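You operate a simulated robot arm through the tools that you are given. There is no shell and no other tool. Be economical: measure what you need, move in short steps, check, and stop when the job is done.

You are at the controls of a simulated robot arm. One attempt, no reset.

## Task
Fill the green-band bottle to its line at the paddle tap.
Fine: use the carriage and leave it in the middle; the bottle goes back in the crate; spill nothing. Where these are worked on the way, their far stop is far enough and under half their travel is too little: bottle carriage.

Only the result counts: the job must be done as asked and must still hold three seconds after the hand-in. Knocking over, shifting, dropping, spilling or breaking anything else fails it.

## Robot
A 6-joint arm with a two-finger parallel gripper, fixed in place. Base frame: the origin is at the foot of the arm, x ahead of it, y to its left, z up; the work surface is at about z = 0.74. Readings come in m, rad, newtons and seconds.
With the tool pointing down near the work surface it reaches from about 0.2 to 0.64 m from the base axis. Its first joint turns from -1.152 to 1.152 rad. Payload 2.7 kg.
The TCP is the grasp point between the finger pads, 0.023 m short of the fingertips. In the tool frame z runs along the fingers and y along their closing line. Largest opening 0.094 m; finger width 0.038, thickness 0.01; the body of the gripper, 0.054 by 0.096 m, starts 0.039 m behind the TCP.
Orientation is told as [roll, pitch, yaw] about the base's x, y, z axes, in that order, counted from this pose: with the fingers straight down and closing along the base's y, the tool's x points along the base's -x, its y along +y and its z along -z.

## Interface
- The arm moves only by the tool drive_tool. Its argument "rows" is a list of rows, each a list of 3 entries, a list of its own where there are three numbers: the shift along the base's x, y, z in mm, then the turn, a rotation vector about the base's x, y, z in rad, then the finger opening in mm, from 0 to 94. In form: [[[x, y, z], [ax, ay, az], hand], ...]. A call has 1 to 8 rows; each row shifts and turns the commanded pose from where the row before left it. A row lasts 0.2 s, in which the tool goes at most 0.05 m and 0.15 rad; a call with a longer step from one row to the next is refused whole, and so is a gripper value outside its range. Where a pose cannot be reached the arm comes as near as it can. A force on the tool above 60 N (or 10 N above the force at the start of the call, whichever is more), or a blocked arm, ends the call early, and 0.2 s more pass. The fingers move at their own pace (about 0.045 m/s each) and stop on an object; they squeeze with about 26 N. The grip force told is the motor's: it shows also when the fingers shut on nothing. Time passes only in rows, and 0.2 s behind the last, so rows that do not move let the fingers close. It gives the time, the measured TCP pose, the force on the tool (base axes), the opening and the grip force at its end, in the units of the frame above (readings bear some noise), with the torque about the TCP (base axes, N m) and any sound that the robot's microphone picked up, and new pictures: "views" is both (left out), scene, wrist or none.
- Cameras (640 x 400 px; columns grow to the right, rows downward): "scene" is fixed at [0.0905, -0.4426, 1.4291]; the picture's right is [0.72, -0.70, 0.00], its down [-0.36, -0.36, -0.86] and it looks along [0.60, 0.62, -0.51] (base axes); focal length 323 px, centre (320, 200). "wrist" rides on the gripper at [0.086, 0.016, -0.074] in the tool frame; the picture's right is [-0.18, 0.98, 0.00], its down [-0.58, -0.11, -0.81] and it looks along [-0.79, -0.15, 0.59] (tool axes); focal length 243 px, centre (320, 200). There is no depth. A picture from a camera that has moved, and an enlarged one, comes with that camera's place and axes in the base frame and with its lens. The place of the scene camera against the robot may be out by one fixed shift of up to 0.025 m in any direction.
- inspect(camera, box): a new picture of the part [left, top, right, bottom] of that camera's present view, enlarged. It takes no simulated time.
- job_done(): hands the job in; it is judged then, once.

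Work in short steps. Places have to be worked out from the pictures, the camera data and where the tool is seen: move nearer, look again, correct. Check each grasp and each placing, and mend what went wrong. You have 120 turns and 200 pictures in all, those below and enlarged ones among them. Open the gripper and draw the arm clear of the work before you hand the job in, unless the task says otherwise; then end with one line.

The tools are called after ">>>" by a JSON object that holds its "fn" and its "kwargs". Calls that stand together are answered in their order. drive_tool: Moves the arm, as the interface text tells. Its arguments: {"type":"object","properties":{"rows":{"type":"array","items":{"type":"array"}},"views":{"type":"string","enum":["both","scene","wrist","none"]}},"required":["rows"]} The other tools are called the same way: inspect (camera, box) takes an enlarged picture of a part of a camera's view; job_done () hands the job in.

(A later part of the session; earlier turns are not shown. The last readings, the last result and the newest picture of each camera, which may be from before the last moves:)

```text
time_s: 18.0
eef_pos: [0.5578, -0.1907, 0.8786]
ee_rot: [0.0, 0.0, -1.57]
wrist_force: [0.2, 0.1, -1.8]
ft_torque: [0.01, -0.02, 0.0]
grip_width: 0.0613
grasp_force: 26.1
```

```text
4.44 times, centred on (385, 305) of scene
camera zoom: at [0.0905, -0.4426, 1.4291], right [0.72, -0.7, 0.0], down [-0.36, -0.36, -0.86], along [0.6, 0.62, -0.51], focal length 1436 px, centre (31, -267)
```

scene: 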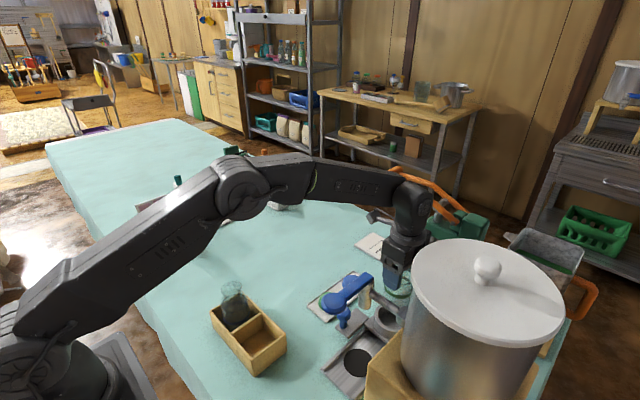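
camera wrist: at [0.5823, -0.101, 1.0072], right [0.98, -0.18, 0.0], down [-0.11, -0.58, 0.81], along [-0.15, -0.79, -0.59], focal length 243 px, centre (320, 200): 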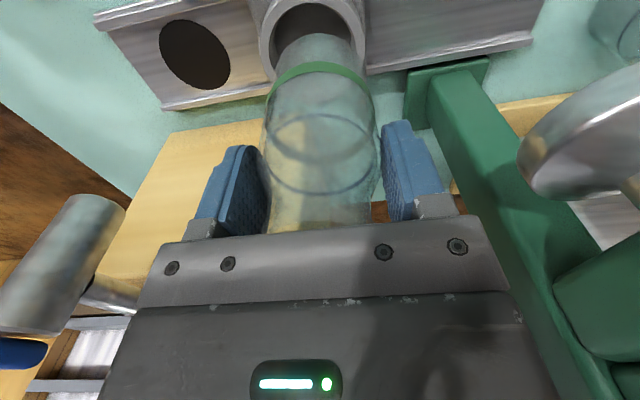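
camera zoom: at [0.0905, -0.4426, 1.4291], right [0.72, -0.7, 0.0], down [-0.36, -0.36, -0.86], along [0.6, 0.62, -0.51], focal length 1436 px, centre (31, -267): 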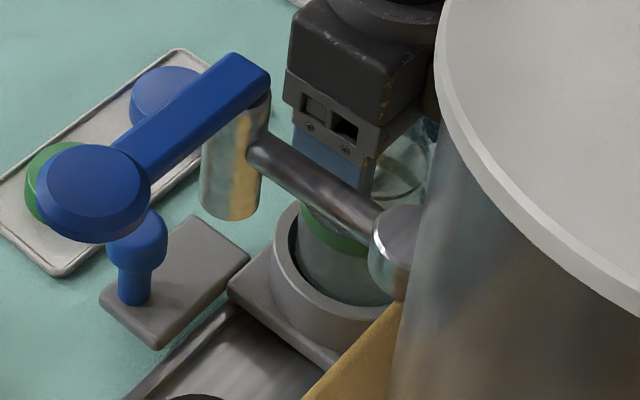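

The base looks nested within the cup in both views; I keep lowering in small steps, watching force.

>>> {"fn": "drive_tool", "kwargs": {"rows": [[[0, 0, -5], [0, 0, 0], 40], [[0, 0, -5], [0, 0, 0], 40], [[0, 0, 0], [0, 0, 0], 40]], "views": "none"}}

>>> {"fn": "inspect", "kwargs": {"camera": "wrist", "box": [210, 30, 430, 190]}}

```text
time_s: 18.8
eef_pos: [0.5587, -0.1906, 0.8695]
ee_rot: [0.002, 0.0, -1.569]
wrist_force: [-0.5, 0.0, -1.5]
ft_torque: [0.01, 0.01, 0.0]
grip_width: 0.0615
grasp_force: 25.8
```

```text
2.50 times, centred on (320, 110) of wrist
camera zoom: at [0.575, -0.1024, 0.9445], right [0.98, -0.18, 0.0], down [-0.11, -0.58, 0.81], along [-0.15, -0.79, -0.59], focal length 606 px, centre (320, 425)
```

zoom: 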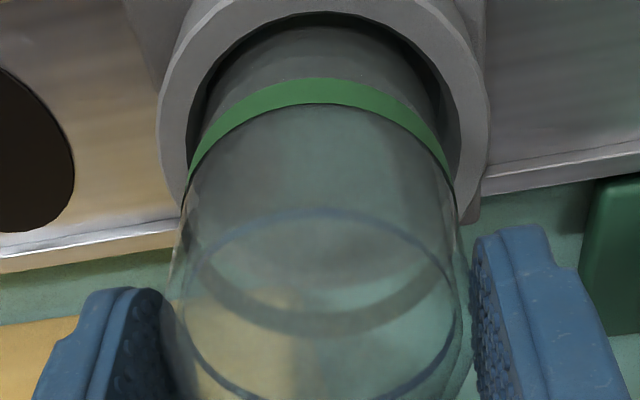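

The gap around the base is even (about 4–5 mm); I continue down until contact.

>>> {"fn": "drive_tool", "kwargs": {"rows": [[[0, 0, -5], [0, 0, 0], 40], [[0, 0, -4], [0, 0, 0], 40], [[0, 0, -4], [0, 0, 0], 40], [[0, 0, 0], [0, 0, 0], 40]], "views": "none"}}

```text
time_s: 19.8
eef_pos: [0.5608, -0.1891, 0.8594]
ee_rot: [0.006, -0.001, -1.569]
wrist_force: [-1.7, 4.3, 18.6]
ft_torque: [0.37, 0.39, -0.01]
grip_width: 0.0614
grasp_force: 26.1
```

Contact at z≈0.859, pushing off-centre on the (-x, +y) edge. I look to see whether it is the floor or the rim.

>>> {"fn": "inspect", "kwargs": {"camera": "wrist", "box": [210, 20, 430, 180]}}

>>> {"fn": "inspect", "kwargs": {"camera": "scene", "box": [350, 260, 420, 350]}}

```text
2.50 times, centred on (320, 100) of wrist
camera zoom: at [0.5758, -0.1023, 0.9341], right [0.98, -0.18, 0.01], down [-0.11, -0.58, 0.81], along [-0.14, -0.79, -0.59], focal length 606 px, centre (320, 450)
```

zoom: 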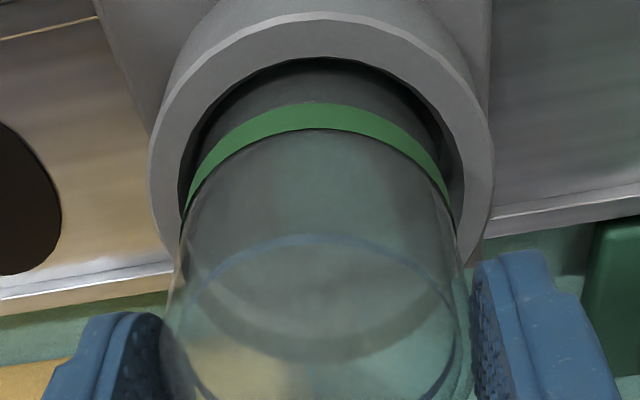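

```text
4.44 times, centred on (385, 305) of scene
camera zoom: at [0.0901, -0.4423, 1.4292], right [0.72, -0.7, 0.0], down [-0.36, -0.36, -0.86], along [0.6, 0.62, -0.51], focal length 1436 px, centre (31, -267)
```

zoom: 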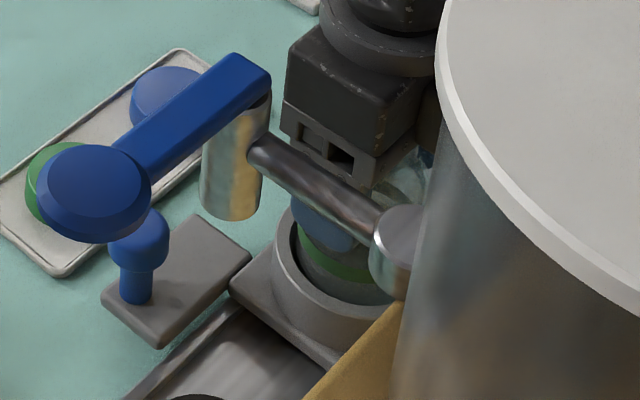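

The base looks inside the cup. To tell floor from wall I raise 6 mm, shift 2 mm away from the contact side (+x, -y) and lower again.

>>> {"fn": "drive_tool", "kwargs": {"rows": [[[0, 0, 8], [0, 0, 0], 40], [[2, -2, 0], [0, 0, 0], 40], [[0, 0, -5], [0, 0, 0], 40], [[0, 0, -3], [0, 0, 0], 40], [[0, 0, 0], [0, 0, 0], 40]], "views": "none"}}

```text
time_s: 21.0
eef_pos: [0.562, -0.1927, 0.8585]
ee_rot: [0.004, -0.002, -1.568]
wrist_force: [-2.5, 3.2, 18.7]
ft_torque: [0.25, 0.45, -0.05]
grip_width: 0.0614
grasp_force: 26.2
```

The same contact height, so it is the cup floor. I ease up 1.5 mm to relieve the load and open the fingers.

>>> {"fn": "drive_tool", "kwargs": {"rows": [[[-1, 1, 1.5], [0, 0, 0], 40], [[0, 0, 0], [0, 0, 0], 50], [[0, 0, 0], [0, 0, 0], 62], [[0, 0, 0], [0, 0, 0], 70], [[0, 0, 0], [0, 0, 0], 94], [[0, 0, 0], [0, 0, 0], 94], [[0, 0, 0], [0, 0, 0], 94]], "views": "wrist"}}

>>> {"fn": "inspect", "kwargs": {"camera": "scene", "box": [350, 250, 430, 350]}}

```text
time_s: 22.6
eef_pos: [0.5595, -0.1908, 0.8582]
ee_rot: [0.002, -0.002, -1.571]
wrist_force: [-0.2, -0.3, 0.9]
ft_torque: [0.01, 0.02, 0.03]
grip_width: 0.094
grasp_force: 0.1
camera wrist: at [0.5762, -0.104, 0.9332], right [0.98, -0.18, 0.0], down [-0.11, -0.58, 0.81], along [-0.15, -0.79, -0.59], focal length 243 px, centre (320, 200)
```

wrist: 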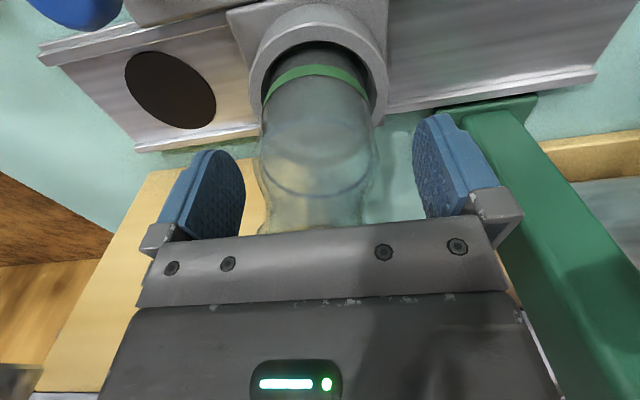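

```text
4.00 times, centred on (390, 300) of scene
camera zoom: at [0.0905, -0.4426, 1.4291], right [0.72, -0.7, 0.0], down [-0.36, -0.36, -0.86], along [0.6, 0.62, -0.51], focal length 1292 px, centre (40, -200)
```

zoom: 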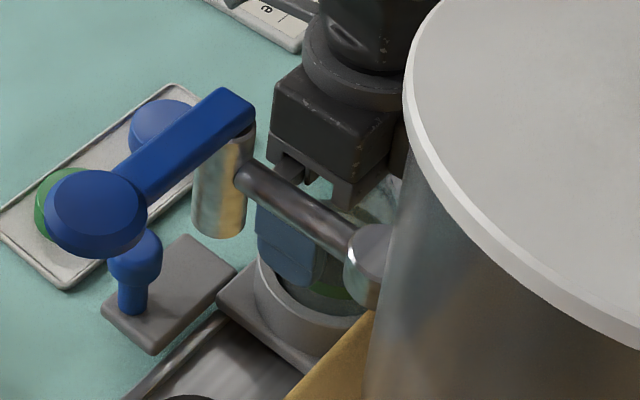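

Released; the bottle stands in the cup. I rise straight up and look.

>>> {"fn": "drive_tool", "kwargs": {"rows": [[[0, 0, 15], [0, 0, 0], 94], [[0, 0, 30], [0, 0, 0], 94], [[0, 0, 40], [0, 0, 0], 94], [[0, 40, 10], [0, 0, 0], 94], [[0, 40, 0], [0, 0, 0], 94], [[0, 30, 0], [0, 0, 0], 94], [[0, 0, 0], [0, 0, 0], 94]], "views": "both"}}

>>> {"fn": "inspect", "kwargs": {"camera": "wrist", "box": [180, 20, 460, 220]}}

>>> {"fn": "inspect", "kwargs": {"camera": "scene", "box": [320, 230, 430, 380]}}

```text
time_s: 24.2
eef_pos: [0.5606, -0.0805, 0.9534]
ee_rot: [0.001, -0.003, -1.572]
wrist_force: [-0.1, 0.3, -0.5]
ft_torque: [0.0, -0.01, -0.01]
grip_width: 0.0942
grasp_force: 0.0
camera wrist: at [0.5768, 0.0074, 1.0285], right [0.98, -0.18, 0.0], down [-0.11, -0.58, 0.81], along [-0.15, -0.79, -0.59], focal length 243 px, centre (320, 200)
```

scene: 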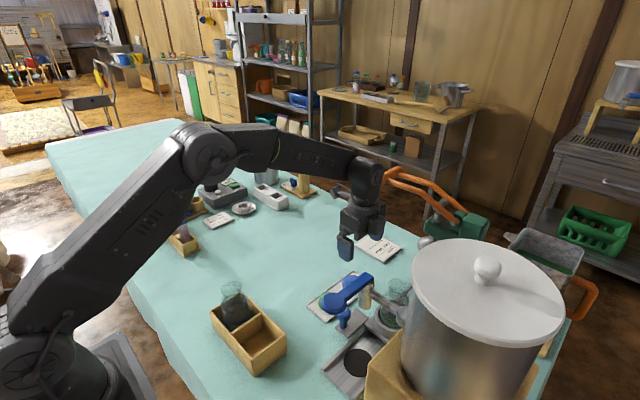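
wrist: 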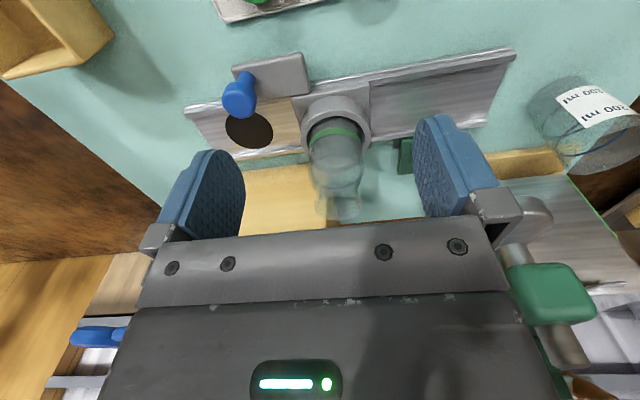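

```text
2.00 times, centred on (320, 120) of wrist
camera zoom: at [0.5768, 0.0074, 1.0285], right [0.98, -0.18, 0.0], down [-0.11, -0.58, 0.81], along [-0.15, -0.79, -0.59], focal length 485 px, centre (320, 360)
```

zoom: 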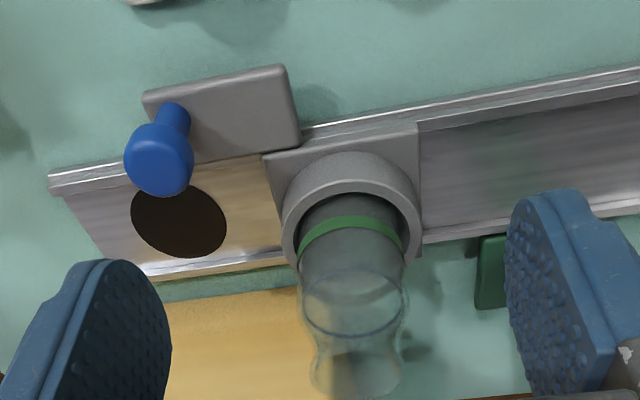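

```text
2.67 times, centred on (375, 305) of scene
camera zoom: at [0.0905, -0.4425, 1.4291], right [0.72, -0.7, 0.0], down [-0.36, -0.36, -0.86], along [0.6, 0.62, -0.51], focal length 862 px, centre (173, -80)
```

zoom: 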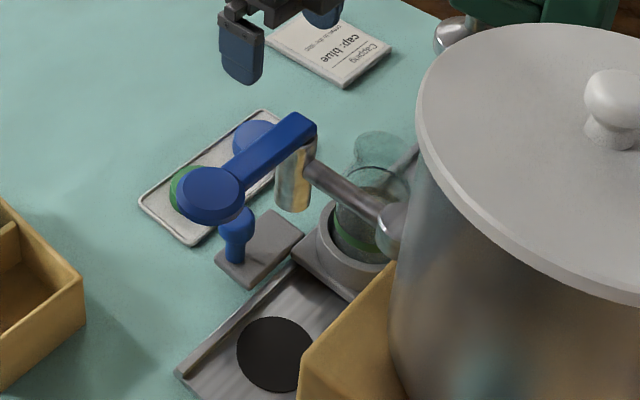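

The bottle stands upright in the cup. The carriage's blue knob is at about (0.470, -0.114, 0.80); the paddle is at (0.353, -0.192, 0.996). I'll move above the knob and lean the hand back 0.35 rad about x so it clears the paddle while dragging.

>>> {"fn": "drive_tool", "kwargs": {"rows": [[[-25, 5, 0], [-0.12, 0, 0], 70], [[-25, 5, 0], [-0.12, 0, 0], 70], [[-25, 0, 0], [-0.11, 0, 0], 70], [[-15, -15, -30], [0, 0, 0], 70], [[0, -15, -30], [0, 0, 0], 70], [[0, 0, -20], [0, 0, 0], 70], [[0, 0, 0], [0, 0, 0], 70]]}}

>>> {"fn": "inspect", "kwargs": {"camera": "scene", "box": [310, 210, 430, 370]}}

>>> {"fn": "inspect", "kwargs": {"camera": "wrist", "box": [180, 20, 500, 240]}}

```text
time_s: 25.8
eef_pos: [0.4691, -0.102, 0.8728]
ee_rot: [0.002, -0.351, -1.572]
wrist_force: [0.1, 0.3, 0.2]
ft_torque: [-0.02, -0.03, 0.01]
grip_width: 0.0699
grasp_force: 0.2
camera wrist: at [0.4854, 0.006, 0.9128], right [0.98, -0.17, 0.06], down [-0.11, -0.27, 0.96], along [-0.15, -0.95, -0.28], focal length 243 px, centre (320, 200)
```

scene: 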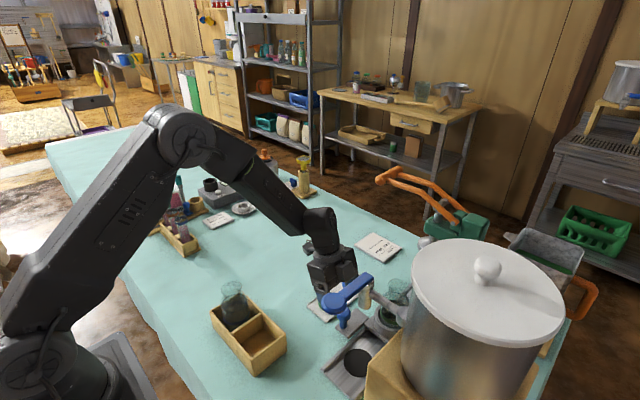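
wrist: 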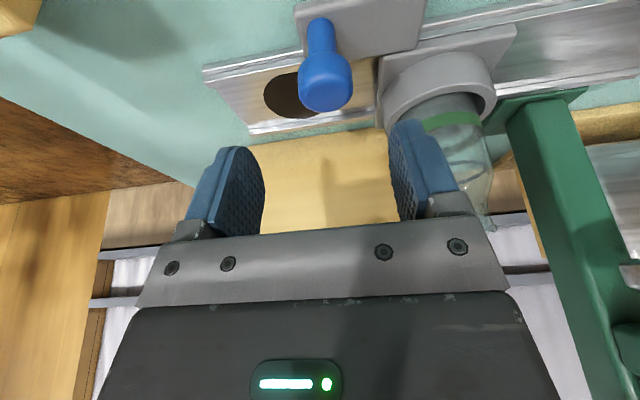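

```text
2.50 times, centred on (370, 290) of scene
camera zoom: at [0.0905, -0.4426, 1.4291], right [0.72, -0.7, 0.0], down [-0.36, -0.36, -0.86], along [0.6, 0.62, -0.51], focal length 808 px, centre (195, -25)
```

zoom: 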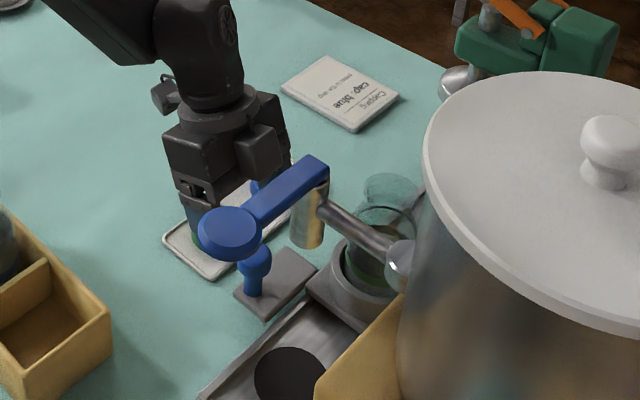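

```text
1.82 times, centred on (340, 130) of wrist
camera zoom: at [0.4854, 0.006, 0.9128], right [0.98, -0.17, 0.06], down [-0.11, -0.27, 0.96], along [-0.15, -0.95, -0.28], focal length 441 px, centre (284, 327)
```

zoom: 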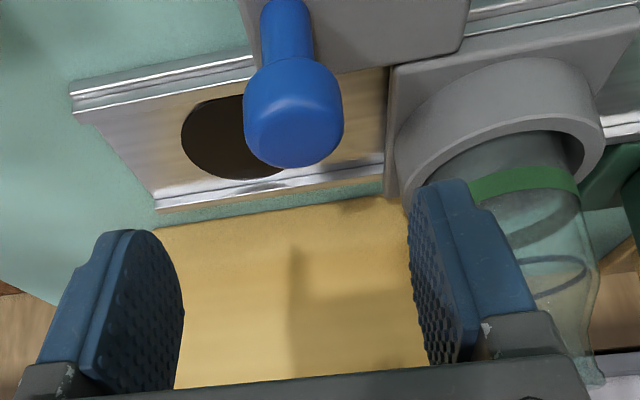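

Knob head refined to (0.473, -0.117, 0.80). I lower onto it with the fingers straddling along x.

>>> {"fn": "drive_tool", "kwargs": {"rows": [[[3, 0, -25], [0, 0, 0], 70], [[0, -4, -20], [0, 0, 0], 70], [[0, -5, -15], [0, 0, 0], 70], [[0, -5, -14], [0, 0, 0], 70], [[0, 0, 0], [0, 0, 0], 70]], "views": "wrist"}}

>>> {"fn": "inspect", "kwargs": {"camera": "scene", "box": [310, 210, 430, 370]}}

```text
time_s: 27.0
eef_pos: [0.4722, -0.1155, 0.7989]
ee_rot: [0.003, -0.351, -1.57]
wrist_force: [-0.5, 0.1, -0.8]
ft_torque: [-0.03, 0.01, 0.0]
grip_width: 0.0697
grasp_force: 0.0
camera wrist: at [0.4878, -0.0076, 0.8398], right [0.98, -0.17, 0.06], down [-0.11, -0.27, 0.96], along [-0.15, -0.95, -0.28], focal length 243 px, centre (320, 200)
```

wrist: 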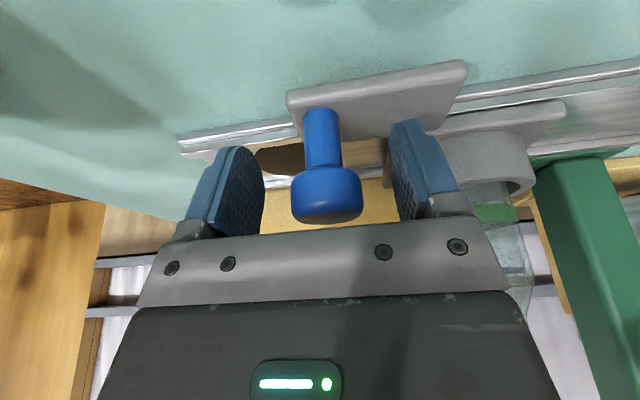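

```text
2.50 times, centred on (370, 290) of scene
camera zoom: at [0.0905, -0.4426, 1.4291], right [0.72, -0.7, 0.0], down [-0.36, -0.36, -0.86], along [0.6, 0.62, -0.51], focal length 808 px, centre (195, -25)
```

zoom: 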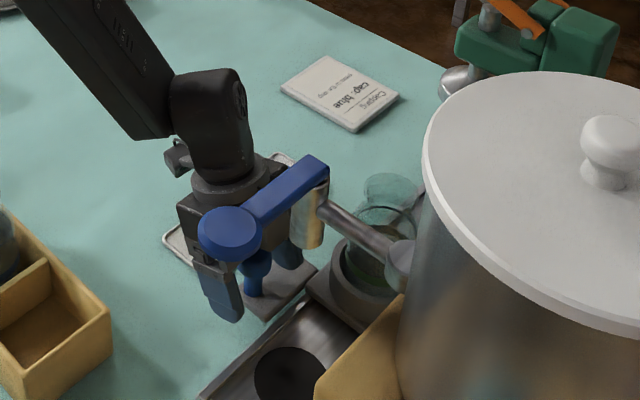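

The knob is between the pads; I close.

>>> {"fn": "drive_tool", "kwargs": {"rows": [[[0, 0, 0], [0, 0, 0], 45], [[0, 0, 0], [0, 0, 0], 20], [[0, 0, 0], [0, 0, 0], 20], [[0, 0, 0], [0, 0, 0], 20]], "views": "wrist"}}

```text
time_s: 28.0
eef_pos: [0.472, -0.1163, 0.7988]
ee_rot: [0.001, -0.351, -1.57]
wrist_force: [2.7, -0.7, -1.0]
ft_torque: [0.21, 0.17, -0.02]
grip_width: 0.0316
grasp_force: 45.2
camera wrist: at [0.4878, -0.0074, 0.84], right [0.98, -0.17, 0.06], down [-0.11, -0.27, 0.96], along [-0.15, -0.95, -0.28], focal length 243 px, centre (320, 200)
```

wrist: 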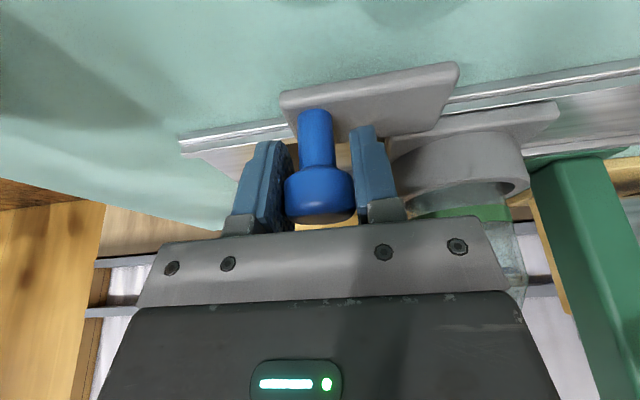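

Gripped (32 mm). I drag in -x slowly and watch force and bottle.

>>> {"fn": "drive_tool", "kwargs": {"rows": [[[-4, 0, 0], [0, 0, 0], 20], [[-6, 0, 0], [0, 0, 0], 20], [[-8, 0, 0], [0, 0, 0], 20], [[-8, 0, 0], [0, 0, 0], 20], [[-8, 0, 0], [0, 0, 0], 20], [[-6, 0, 0], [0, 0, 0], 20]], "views": "both"}}

>>> {"fn": "inspect", "kwargs": {"camera": "scene", "box": [310, 210, 430, 370]}}

```text
time_s: 29.4
eef_pos: [0.433, -0.1148, 0.7983]
ee_rot: [0.003, -0.351, -1.57]
wrist_force: [0.7, 10.3, 22.9]
ft_torque: [-0.34, 0.49, -0.13]
grip_width: 0.0316
grasp_force: 44.7
camera wrist: at [0.4496, -0.0074, 0.8399], right [0.98, -0.17, 0.07], down [-0.11, -0.27, 0.96], along [-0.14, -0.95, -0.28], focal length 243 px, centre (320, 200)
```

scene: 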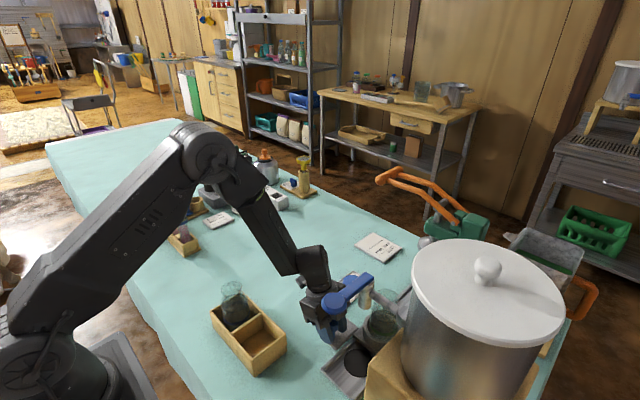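
wrist: 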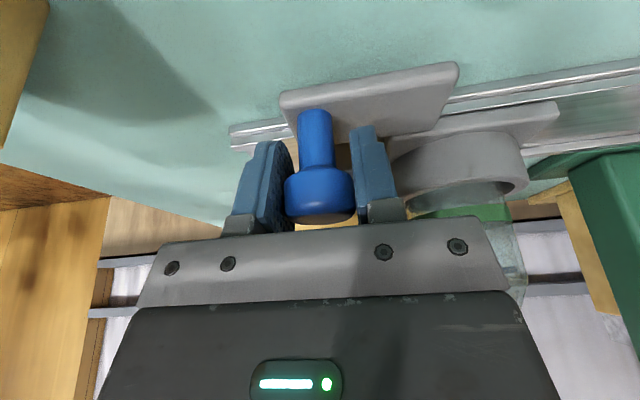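

```text
2.50 times, centred on (370, 290) of scene
camera zoom: at [0.0902, -0.4422, 1.4292], right [0.72, -0.7, 0.0], down [-0.36, -0.36, -0.86], along [0.6, 0.62, -0.51], focal length 808 px, centre (195, -25)
```

zoom: 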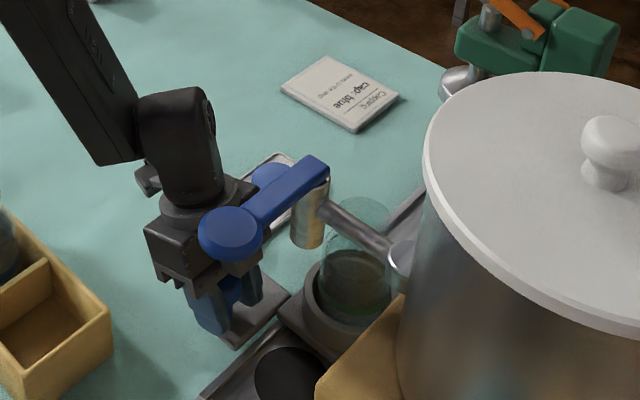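

The carriage and bottle come along; there's some vertical load, so I ease up 1 mm and continue in -x.

>>> {"fn": "drive_tool", "kwargs": {"rows": [[[-5, 0.5, 1], [0, 0, 0], 20], [[-8, 0.5, 0.5], [0, 0, 0], 20], [[-8, 0, 0], [0, 0, 0], 20], [[-8, 0, 0], [0, 0, 0], 20], [[-8, 0, 0], [0, 0, 0], 20], [[-5, 0, 0], [0, 0, 0], 20]], "views": "none"}}

>>> {"fn": "inspect", "kwargs": {"camera": "scene", "box": [300, 210, 420, 370]}}

```text
time_s: 30.8
eef_pos: [0.3898, -0.1155, 0.7994]
ee_rot: [-0.001, -0.351, -1.57]
wrist_force: [1.1, -17.9, -12.5]
ft_torque: [0.25, -0.27, -0.14]
grip_width: 0.0319
grasp_force: 44.6
```

```text
2.50 times, centred on (360, 290) of scene
camera zoom: at [0.0906, -0.443, 1.4289], right [0.72, -0.7, 0.0], down [-0.36, -0.36, -0.86], along [0.6, 0.62, -0.51], focal length 808 px, centre (220, -25)
```

zoom: 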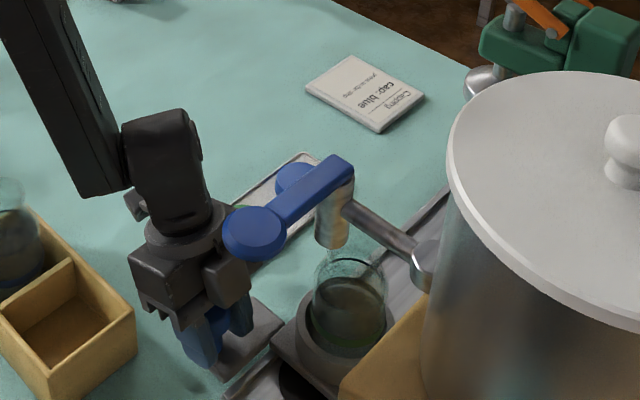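

The bottle is about 35 mm short of the spout. I continue in smaller steps until the stop is felt.

>>> {"fn": "drive_tool", "kwargs": {"rows": [[[-4, -0.6, -0.6], [0, 0, 0], 20], [[-6, 0, 0], [0, 0, 0], 20], [[-6, 0, 0], [0, 0, 0], 20], [[-5, 0, 0], [0, 0, 0], 20], [[-4, 0, 0], [0, 0, 0], 20]], "views": "none"}}

>>> {"fn": "inspect", "kwargs": {"camera": "scene", "box": [290, 210, 410, 370]}}

```text
time_s: 32.0
eef_pos: [0.3654, -0.115, 0.7992]
ee_rot: [0.003, -0.351, -1.568]
wrist_force: [-0.1, -1.5, 5.5]
ft_torque: [-0.35, 0.2, 0.43]
grip_width: 0.0317
grasp_force: 45.1
```

```text
2.50 times, centred on (350, 290) of scene
camera zoom: at [0.0904, -0.4426, 1.4291], right [0.72, -0.7, 0.0], down [-0.36, -0.36, -0.86], along [0.6, 0.62, -0.51], focal length 808 px, centre (245, -25)
```

zoom: 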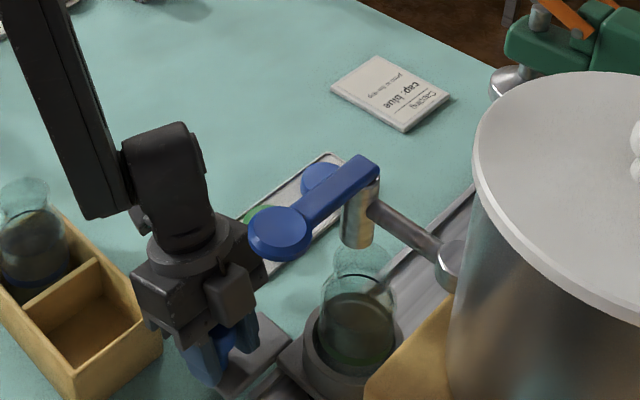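

Nearly under the spout; I creep on to the stop.

>>> {"fn": "drive_tool", "kwargs": {"rows": [[[-3, 0, 0], [0, 0, 0], 20], [[-3, 0, 0], [0, 0, 0], 20], [[-3, 0, 0], [0, 0, 0], 20], [[0, 0, 0], [0, 0, 0], 20]], "views": "none"}}

>>> {"fn": "inspect", "kwargs": {"camera": "scene", "box": [290, 210, 410, 370]}}

```text
time_s: 33.0
eef_pos: [0.3562, -0.1158, 0.7988]
ee_rot: [-0.001, -0.352, -1.57]
wrist_force: [-0.6, -10.2, -5.9]
ft_torque: [0.68, -0.36, 0.38]
grip_width: 0.0317
grasp_force: 45.7
```

```text
2.50 times, centred on (350, 290) of scene
camera zoom: at [0.0905, -0.4428, 1.429], right [0.72, -0.7, 0.0], down [-0.36, -0.36, -0.86], along [0.6, 0.62, -0.51], focal length 808 px, centre (245, -25)
```

zoom: 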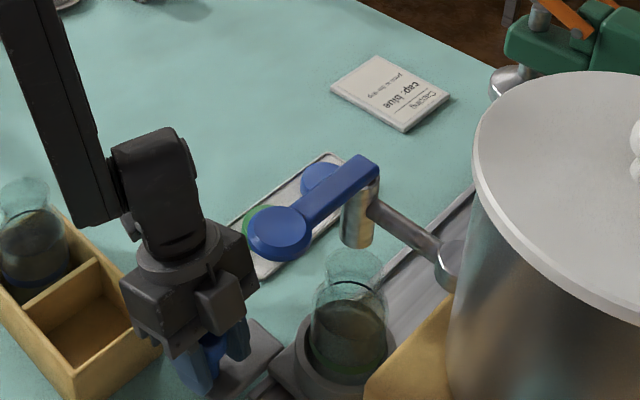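

The bottle (x≈0.443) is practically under the spout (0.441, -0.193). I test gently for the stop with two more 2 mm steps.

>>> {"fn": "drive_tool", "kwargs": {"rows": [[[-2, 0.3, 0.3], [0, 0, 0], 20], [[-2, 0, 0], [0, 0, 0], 20], [[0, 0, 0], [0, 0, 0], 20]], "views": "none"}}

```text
time_s: 33.8
eef_pos: [0.3546, -0.1154, 0.7981]
ee_rot: [0.002, -0.349, -1.569]
wrist_force: [24.6, -13.9, -32.3]
ft_torque: [-0.68, 0.66, -0.23]
grip_width: 0.0316
grasp_force: 45.4
```

The stop is felt (24 N in +x): the carriage is at its far stop under the spout. I relax 1.5 mm, release the knob and withdraw up along the lean.

>>> {"fn": "drive_tool", "kwargs": {"rows": [[[1.5, 0.3, 0.8], [0, 0, 0], 20], [[0, 0, 0], [0, 0, 0], 34], [[0, 0, 0], [0, 0, 0], 50], [[0, 0, 0], [0, 0, 0], 60], [[0, 10, 28], [0, 0, 0], 60], [[0, 14, 38], [0, 0, 0], 60], [[0, 14, 38], [0, 0, 0], 60], [[0, 10, 40], [0, 0, 0], 40]], "views": "both"}}

>>> {"fn": "inspect", "kwargs": {"camera": "scene", "box": [300, 250, 420, 390]}}

>>> {"fn": "inspect", "kwargs": {"camera": "wrist", "box": [200, 0, 520, 200]}}

```text
time_s: 35.6
eef_pos: [0.3544, -0.0691, 0.9453]
ee_rot: [-0.001, -0.35, -1.57]
wrist_force: [-0.2, -0.5, 0.7]
ft_torque: [0.0, 0.01, 0.01]
grip_width: 0.0399
grasp_force: 0.1
camera wrist: at [0.3704, 0.0389, 0.9861], right [0.98, -0.17, 0.06], down [-0.11, -0.27, 0.96], along [-0.15, -0.95, -0.28], focal length 243 px, centre (320, 200)
```

scene: 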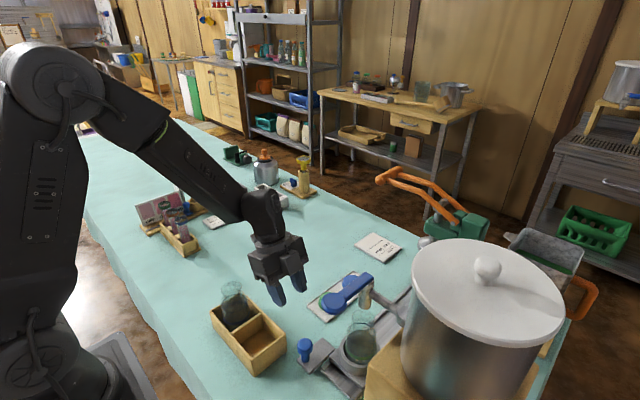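
wrist: 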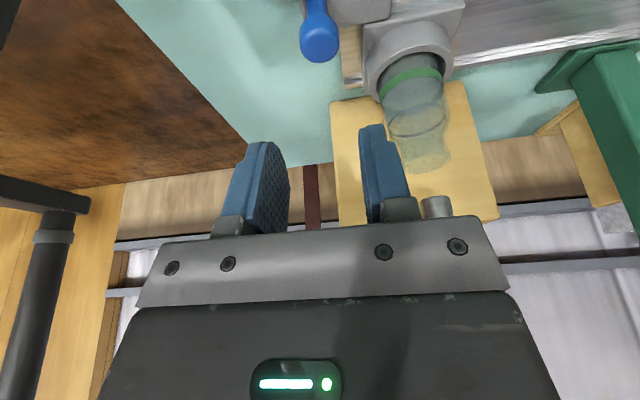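

```text
2.86 times, centred on (360, 320) of scene
camera zoom: at [0.0905, -0.4426, 1.4291], right [0.72, -0.7, 0.0], down [-0.36, -0.36, -0.86], along [0.6, 0.62, -0.51], focal length 923 px, centre (206, -143)
```

zoom: 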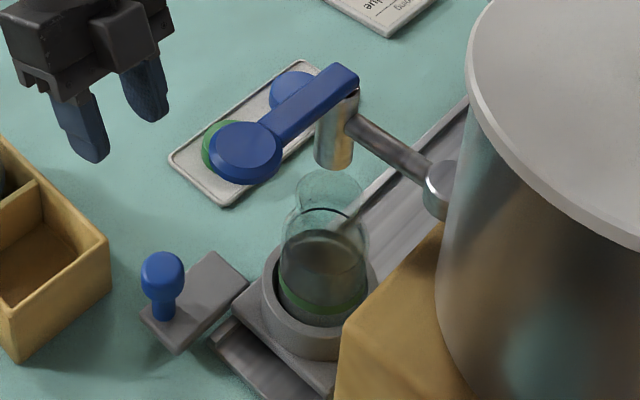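

```text
2.00 times, centred on (360, 100) of wrist
camera zoom: at [0.3704, 0.0389, 0.9861], right [0.98, -0.17, 0.06], down [-0.11, -0.27, 0.96], along [-0.15, -0.95, -0.28], focal length 485 px, centre (240, 400)
```

zoom: 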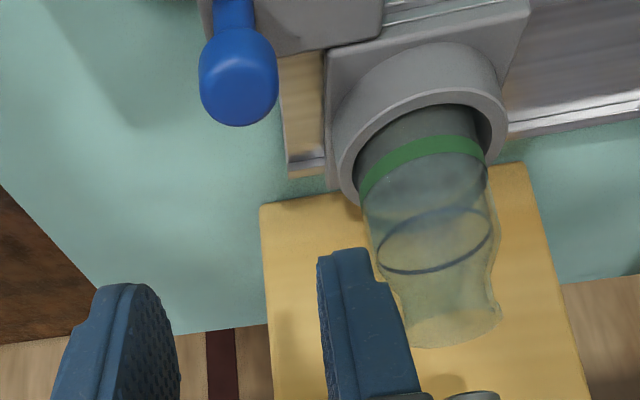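

The bottle is upright under the spout. Now I straighten the hand, close the fingers, rise and move above the paddle.

>>> {"fn": "drive_tool", "kwargs": {"rows": [[[0, 0, 40], [0.12, 0, 0], 20], [[0, 0, 40], [0.12, 0, 0], 0], [[0, 0, 40], [0.11, 0, 0], 0], [[0, -40, 0], [0, 0, 0], 0], [[0, -40, 0], [0, 0, 0], 0], [[0, -40, -10], [0, 0, 0], 0], [[0, 0, 0], [0, 0, 0], 0]], "views": "both"}}

>>> {"fn": "inspect", "kwargs": {"camera": "scene", "box": [300, 230, 420, 380]}}

```text
time_s: 37.2
eef_pos: [0.3537, -0.1874, 1.0546]
ee_rot: [0.004, -0.002, -1.569]
wrist_force: [0.2, 0.6, 0.1]
ft_torque: [-0.03, -0.02, 0.01]
grip_width: 0.0
grasp_force: 26.1
camera wrist: at [0.3689, -0.0993, 1.129], right [0.98, -0.18, 0.0], down [-0.11, -0.58, 0.81], along [-0.15, -0.79, -0.59], focal length 243 px, centre (320, 200)
```

scene: 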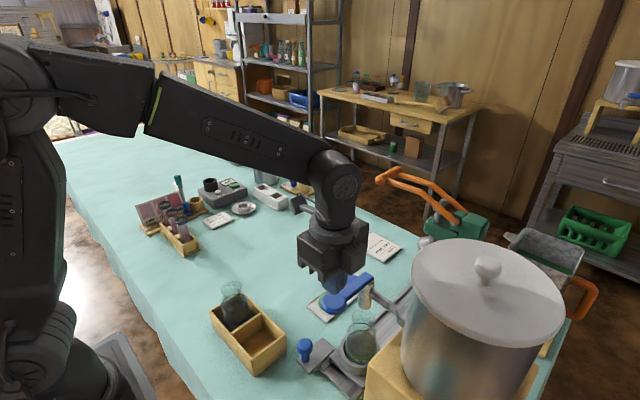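
wrist: 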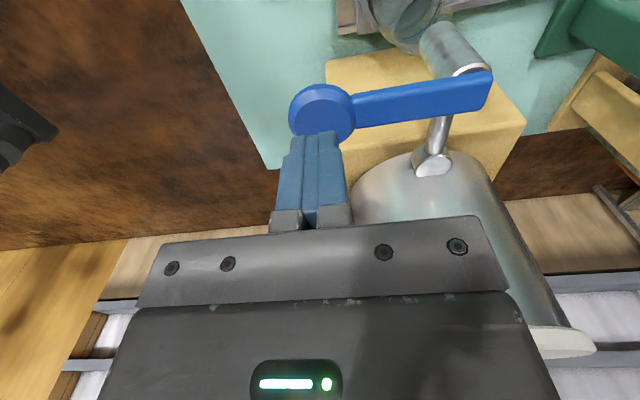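

```text
2.67 times, centred on (360, 305) of scene
camera zoom: at [0.0905, -0.4426, 1.4291], right [0.72, -0.7, 0.0], down [-0.36, -0.36, -0.86], along [0.6, 0.62, -0.51], focal length 862 px, centre (213, -80)
```

zoom: 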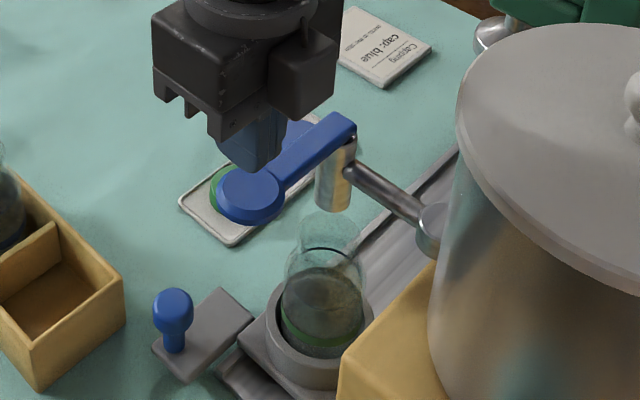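

Closed fingertips are right above the paddle (0.3535, -0.187). I press down in small steps, watching force, sound and flow.

>>> {"fn": "drive_tool", "kwargs": {"rows": [[[0, 0, -15], [0, 0, 0], 0], [[0, 0, -15], [0, 0, 0], 0], [[0, 0, -6], [0, 0, 0], 0], [[0, 0, 0], [0, 0, 0], 0]], "views": "none"}}

>>> {"fn": "inspect", "kwargs": {"camera": "scene", "box": [300, 230, 420, 380]}}

```text
time_s: 38.2
eef_pos: [0.3535, -0.1865, 1.0174]
ee_rot: [0.002, -0.002, -1.569]
wrist_force: [0.5, 0.2, 1.3]
ft_torque: [-0.01, -0.01, 0.02]
grip_width: 0.0001
grasp_force: 25.7
```

```text
2.67 times, centred on (360, 305) of scene
camera zoom: at [0.0905, -0.4426, 1.4291], right [0.72, -0.7, 0.0], down [-0.36, -0.36, -0.86], along [0.6, 0.62, -0.51], focal length 862 px, centre (213, -80)
```

zoom: 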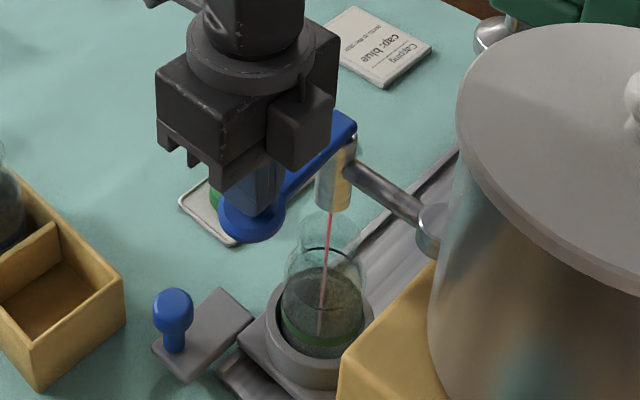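

It is flowing, a thin pink stream into the bottle. I hold for 0.4 s at a time and watch the level.

>>> {"fn": "drive_tool", "kwargs": {"rows": [[[0, 0, 0], [0, 0, 0], 0], [[0, 0, 0], [0, 0, 0], 0]], "views": "none"}}

>>> {"fn": "inspect", "kwargs": {"camera": "scene", "box": [330, 290, 390, 370]}}

```text
time_s: 38.8
eef_pos: [0.3544, -0.1869, 1.0166]
ee_rot: [0.002, 0.0, -1.568]
wrist_force: [0.1, -0.6, 1.2]
ft_torque: [0.01, -0.04, 0.0]
grip_width: 0.0
grasp_force: 25.9
```

```text
5.00 times, centred on (360, 330) of scene
camera zoom: at [0.0905, -0.4426, 1.4291], right [0.72, -0.7, 0.0], down [-0.36, -0.36, -0.86], along [0.6, 0.62, -0.51], focal length 1616 px, centre (120, -450)
```

zoom: 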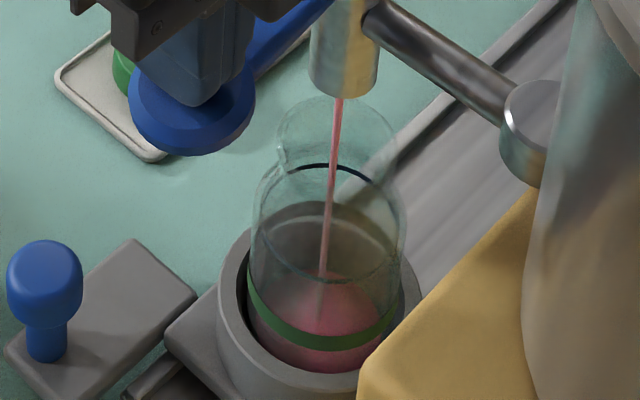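

The level is still near the bottom. I hold for 1.6 s and measure again.

>>> {"fn": "drive_tool", "kwargs": {"rows": [[[0, 0, 0], [0, 0, 0], 0], [[0, 0, 0], [0, 0, 0], 0], [[0, 0, 0], [0, 0, 0], 0], [[0, 0, 0], [0, 0, 0], 0], [[0, 0, 0], [0, 0, 0], 0], [[0, 0, 0], [0, 0, 0], 0], [[0, 0, 0], [0, 0, 0], 0]], "views": "none"}}

>>> {"fn": "inspect", "kwargs": {"camera": "scene", "box": [330, 290, 390, 370]}}

```text
time_s: 40.4
eef_pos: [0.3548, -0.187, 1.0183]
ee_rot: [0.002, 0.0, -1.569]
wrist_force: [-0.2, -0.1, 0.0]
ft_torque: [0.01, 0.0, -0.01]
grip_width: 0.0
grasp_force: 26.3
```

```text
5.00 times, centred on (360, 330) of scene
camera zoom: at [0.0905, -0.4425, 1.4291], right [0.72, -0.7, 0.0], down [-0.36, -0.36, -0.86], along [0.6, 0.62, -0.51], focal length 1616 px, centre (120, -450)
```

zoom: 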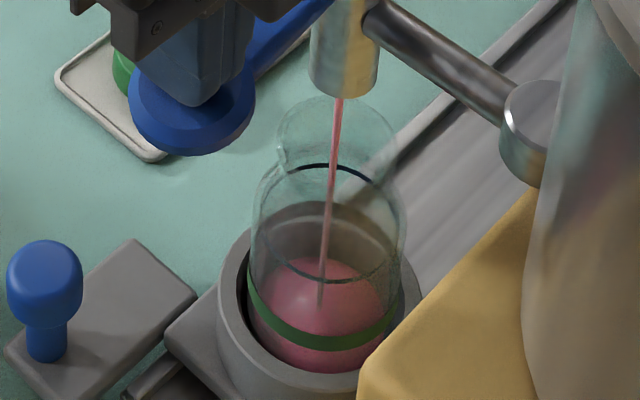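

The surface is rising about 9 px/s and the line is ~93 px higher. I hold another 3.6 s.

>>> {"fn": "drive_tool", "kwargs": {"rows": [[[0, 0, 0], [0, 0, 0], 0], [[0, 0, 0], [0, 0, 0], 0], [[0, 0, 0], [0, 0, 0], 0], [[0, 0, 0], [0, 0, 0], 0], [[0, 0, 0], [0, 0, 0], 0], [[0, 0, 0], [0, 0, 0], 0], [[0, 0, 0], [0, 0, 0], 0], [[0, 0, 0], [0, 0, 0], 0]], "views": "none"}}

>>> {"fn": "drive_tool", "kwargs": {"rows": [[[0, 0, 0], [0, 0, 0], 0], [[0, 0, 0], [0, 0, 0], 0], [[0, 0, 0], [0, 0, 0], 0], [[0, 0, 0], [0, 0, 0], 0], [[0, 0, 0], [0, 0, 0], 0], [[0, 0, 0], [0, 0, 0], 0], [[0, 0, 0], [0, 0, 0], 0], [[0, 0, 0], [0, 0, 0], 0]], "views": "none"}}

>>> {"fn": "inspect", "kwargs": {"camera": "scene", "box": [330, 290, 390, 370]}}

```text
time_s: 42.2
eef_pos: [0.355, -0.1866, 1.0173]
ee_rot: [0.003, -0.002, -1.571]
wrist_force: [-1.3, -0.4, 1.4]
ft_torque: [0.06, 0.01, 0.0]
grip_width: 0.0
grasp_force: 25.5
```

```text
time_s: 44.0
eef_pos: [0.3536, -0.1875, 1.0171]
ee_rot: [0.002, -0.002, -1.569]
wrist_force: [-0.9, -0.3, 0.6]
ft_torque: [-0.02, 0.03, 0.02]
grip_width: 0.0
grasp_force: 26.4
```

```text
5.00 times, centred on (360, 330) of scene
camera zoom: at [0.0905, -0.4425, 1.4291], right [0.72, -0.7, 0.0], down [-0.36, -0.36, -0.86], along [0.6, 0.62, -0.51], focal length 1616 px, centre (120, -450)
```

zoom: 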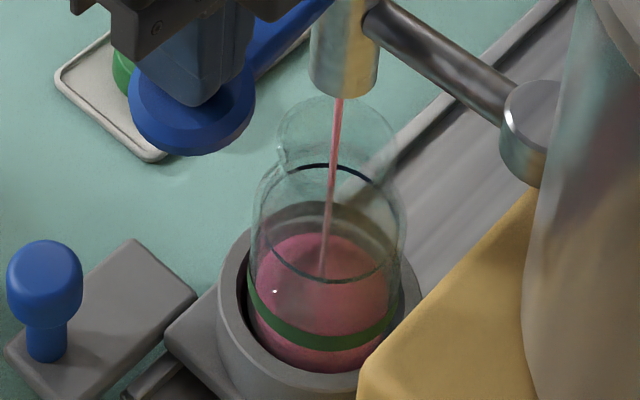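

Now about 6.4 px/s with ~68 px to go. I hold another 5.4 s.

>>> {"fn": "drive_tool", "kwargs": {"rows": [[[0, 0, 0], [0, 0, 0], 0], [[0, 0, 0], [0, 0, 0], 0], [[0, 0, 0], [0, 0, 0], 0], [[0, 0, 0], [0, 0, 0], 0], [[0, 0, 0], [0, 0, 0], 0], [[0, 0, 0], [0, 0, 0], 0], [[0, 0, 0], [0, 0, 0], 0], [[0, 0, 0], [0, 0, 0], 0]], "views": "none"}}

>>> {"fn": "drive_tool", "kwargs": {"rows": [[[0, 0, 0], [0, 0, 0], 0], [[0, 0, 0], [0, 0, 0], 0], [[0, 0, 0], [0, 0, 0], 0], [[0, 0, 0], [0, 0, 0], 0], [[0, 0, 0], [0, 0, 0], 0], [[0, 0, 0], [0, 0, 0], 0], [[0, 0, 0], [0, 0, 0], 0], [[0, 0, 0], [0, 0, 0], 0]], "views": "none"}}

>>> {"fn": "drive_tool", "kwargs": {"rows": [[[0, 0, 0], [0, 0, 0], 0], [[0, 0, 0], [0, 0, 0], 0], [[0, 0, 0], [0, 0, 0], 0], [[0, 0, 0], [0, 0, 0], 0], [[0, 0, 0], [0, 0, 0], 0], [[0, 0, 0], [0, 0, 0], 0], [[0, 0, 0], [0, 0, 0], 0], [[0, 0, 0], [0, 0, 0], 0]], "views": "none"}}

>>> {"fn": "inspect", "kwargs": {"camera": "scene", "box": [330, 290, 390, 370]}}

```text
time_s: 45.8
eef_pos: [0.3544, -0.1869, 1.0161]
ee_rot: [-0.001, -0.001, -1.569]
wrist_force: [-0.7, 0.2, 1.2]
ft_torque: [0.03, -0.02, -0.01]
grip_width: 0.0001
grasp_force: 25.6
```

```text
time_s: 47.6
eef_pos: [0.3536, -0.1865, 1.017]
ee_rot: [0.003, -0.002, -1.57]
wrist_force: [-0.3, 0.5, 1.3]
ft_torque: [0.01, -0.04, -0.05]
grip_width: 0.0
grasp_force: 25.8
```

```text
time_s: 49.4
eef_pos: [0.3545, -0.1874, 1.0167]
ee_rot: [0.001, -0.002, -1.569]
wrist_force: [-0.3, 0.2, 1.5]
ft_torque: [0.03, -0.01, 0.0]
grip_width: 0.0003
grasp_force: 26.2
```

```text
5.00 times, centred on (360, 330) of scene
camera zoom: at [0.0905, -0.4425, 1.4291], right [0.72, -0.7, 0.0], down [-0.36, -0.36, -0.86], along [0.6, 0.62, -0.51], focal length 1616 px, centre (120, -450)
```

zoom: 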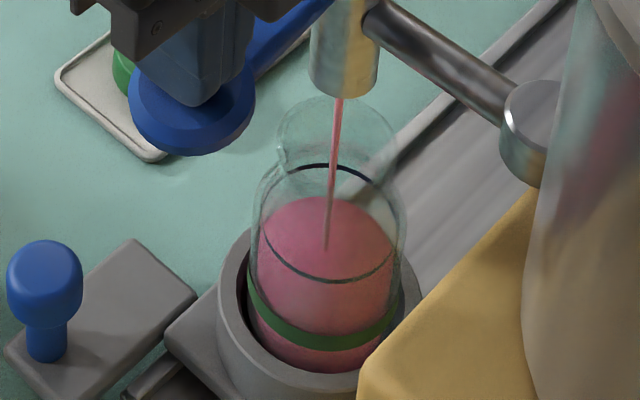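

About 30 px remain (~4.2 s). I hold 2.6 s and check.

>>> {"fn": "drive_tool", "kwargs": {"rows": [[[0, 0, 0], [0, 0, 0], 0], [[0, 0, 0], [0, 0, 0], 0], [[0, 0, 0], [0, 0, 0], 0], [[0, 0, 0], [0, 0, 0], 0], [[0, 0, 0], [0, 0, 0], 0], [[0, 0, 0], [0, 0, 0], 0], [[0, 0, 0], [0, 0, 0], 0]], "views": "none"}}

>>> {"fn": "drive_tool", "kwargs": {"rows": [[[0, 0, 0], [0, 0, 0], 0], [[0, 0, 0], [0, 0, 0], 0], [[0, 0, 0], [0, 0, 0], 0], [[0, 0, 0], [0, 0, 0], 0]], "views": "none"}}

>>> {"fn": "inspect", "kwargs": {"camera": "scene", "box": [340, 300, 385, 350]}}

```text
time_s: 51.0
eef_pos: [0.3538, -0.1864, 1.0171]
ee_rot: [0.003, 0.0, -1.569]
wrist_force: [-1.0, -0.3, 0.7]
ft_torque: [0.0, -0.02, -0.01]
grip_width: 0.0
grasp_force: 26.2
```

```text
time_s: 52.0
eef_pos: [0.3553, -0.187, 1.0181]
ee_rot: [0.004, -0.003, -1.569]
wrist_force: [-0.4, -0.4, 1.2]
ft_torque: [0.01, 0.0, 0.01]
grip_width: 0.0001
grasp_force: 26.0
```

```text
8.00 times, centred on (362, 325) of scene
camera zoom: at [0.0905, -0.4426, 1.4291], right [0.72, -0.7, 0.0], down [-0.36, -0.36, -0.86], along [0.6, 0.62, -0.51], focal length 2585 px, centre (-20, -800)
```

zoom: 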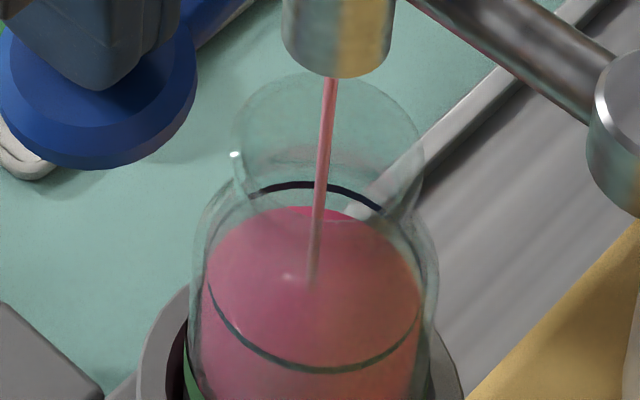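

About 17 px (8× zoom) remain, roughly 1.5 s. I hold 0.8 s more and check.

>>> {"fn": "drive_tool", "kwargs": {"rows": [[[0, 0, 0], [0, 0, 0], 0], [[0, 0, 0], [0, 0, 0], 0], [[0, 0, 0], [0, 0, 0], 0]], "views": "none"}}

>>> {"fn": "inspect", "kwargs": {"camera": "scene", "box": [340, 300, 385, 350]}}

```text
time_s: 52.8
eef_pos: [0.3548, -0.1856, 1.0182]
ee_rot: [0.001, -0.002, -1.57]
wrist_force: [-1.0, -0.5, 1.2]
ft_torque: [0.04, -0.02, -0.02]
grip_width: 0.0
grasp_force: 25.5
```

```text
8.00 times, centred on (362, 325) of scene
camera zoom: at [0.0905, -0.4426, 1.4291], right [0.72, -0.7, 0.0], down [-0.36, -0.36, -0.86], along [0.6, 0.62, -0.51], focal length 2585 px, centre (-20, -800)
```

zoom: 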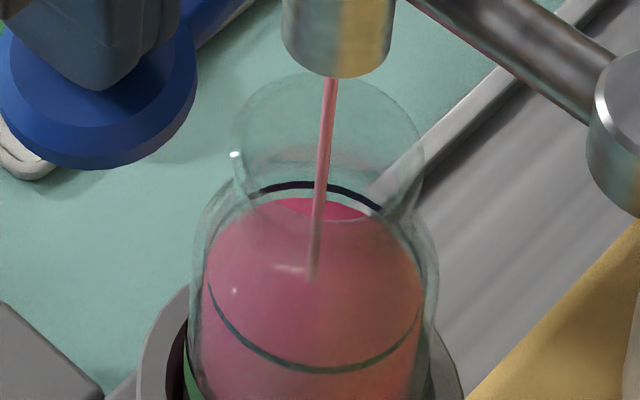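

Within about 4–6 px of the line: I release the paddle now and check.

>>> {"fn": "drive_tool", "kwargs": {"rows": [[[0, 0, 12], [0, 0, 0], 0], [[0, 0, 12], [0, 0, 0], 0]], "views": "none"}}

>>> {"fn": "inspect", "kwargs": {"camera": "scene", "box": [340, 300, 385, 350]}}

```text
time_s: 53.4
eef_pos: [0.3544, -0.1864, 1.042]
ee_rot: [0.0, 0.0, -1.568]
wrist_force: [0.2, -0.4, 0.2]
ft_torque: [0.03, -0.03, -0.02]
grip_width: 0.0002
grasp_force: 25.7
```

```text
8.00 times, centred on (362, 325) of scene
camera zoom: at [0.0905, -0.4426, 1.4291], right [0.72, -0.7, 0.0], down [-0.36, -0.36, -0.86], along [0.6, 0.62, -0.51], focal length 2585 px, centre (-20, -800)
```

zoom: 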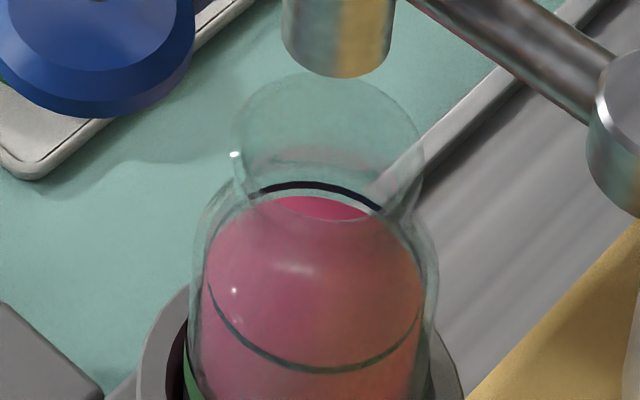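

Flow stopped cleanly. The surface seems 1–3 mm under the line; I'll lean the wrist camera near horizontal for a side view to judge.

>>> {"fn": "drive_tool", "kwargs": {"rows": [[[0, 0, 20], [0, 0, 0], 0], [[10, 45, 0], [0, 0, 0], 0], [[10, 45, 0], [-0.12, 0, 0], 0], [[10, 45, -10], [-0.13, 0, 0], 0], [[10, 0, -45], [-0.13, 0, 0], 0], [[0, 0, -45], [-0.13, 0, 0], 0], [[0, 0, -45], [-0.12, 0, 0], 0], [[0, 0, -45], [0, 0, 0], 0]], "views": "wrist"}}

>>> {"fn": "inspect", "kwargs": {"camera": "scene", "box": [330, 290, 390, 370]}}

```text
time_s: 55.2
eef_pos: [0.3938, -0.0528, 0.8716]
ee_rot: [0.0, -0.632, -1.57]
wrist_force: [0.8, 0.2, -0.7]
ft_torque: [0.01, -0.01, 0.02]
grip_width: 0.0001
grasp_force: 26.2
camera wrist: at [0.4104, 0.0633, 0.8824], right [0.98, -0.15, 0.11], down [-0.11, 0.01, 0.99], along [-0.15, -0.99, -0.01], focal length 243 px, centre (320, 200)
```

wrist: 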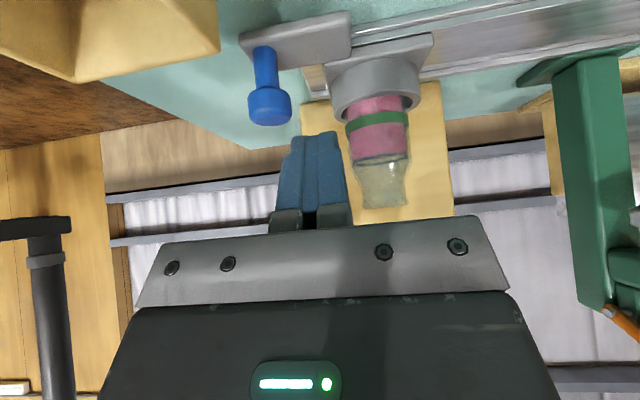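

```text
5.00 times, centred on (360, 330) of scene
camera zoom: at [0.0905, -0.4425, 1.4291], right [0.72, -0.7, 0.0], down [-0.36, -0.36, -0.86], along [0.6, 0.62, -0.51], focal length 1616 px, centre (120, -450)
```

zoom: 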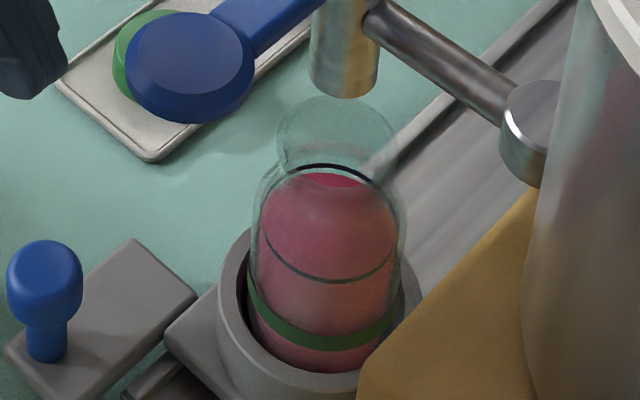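

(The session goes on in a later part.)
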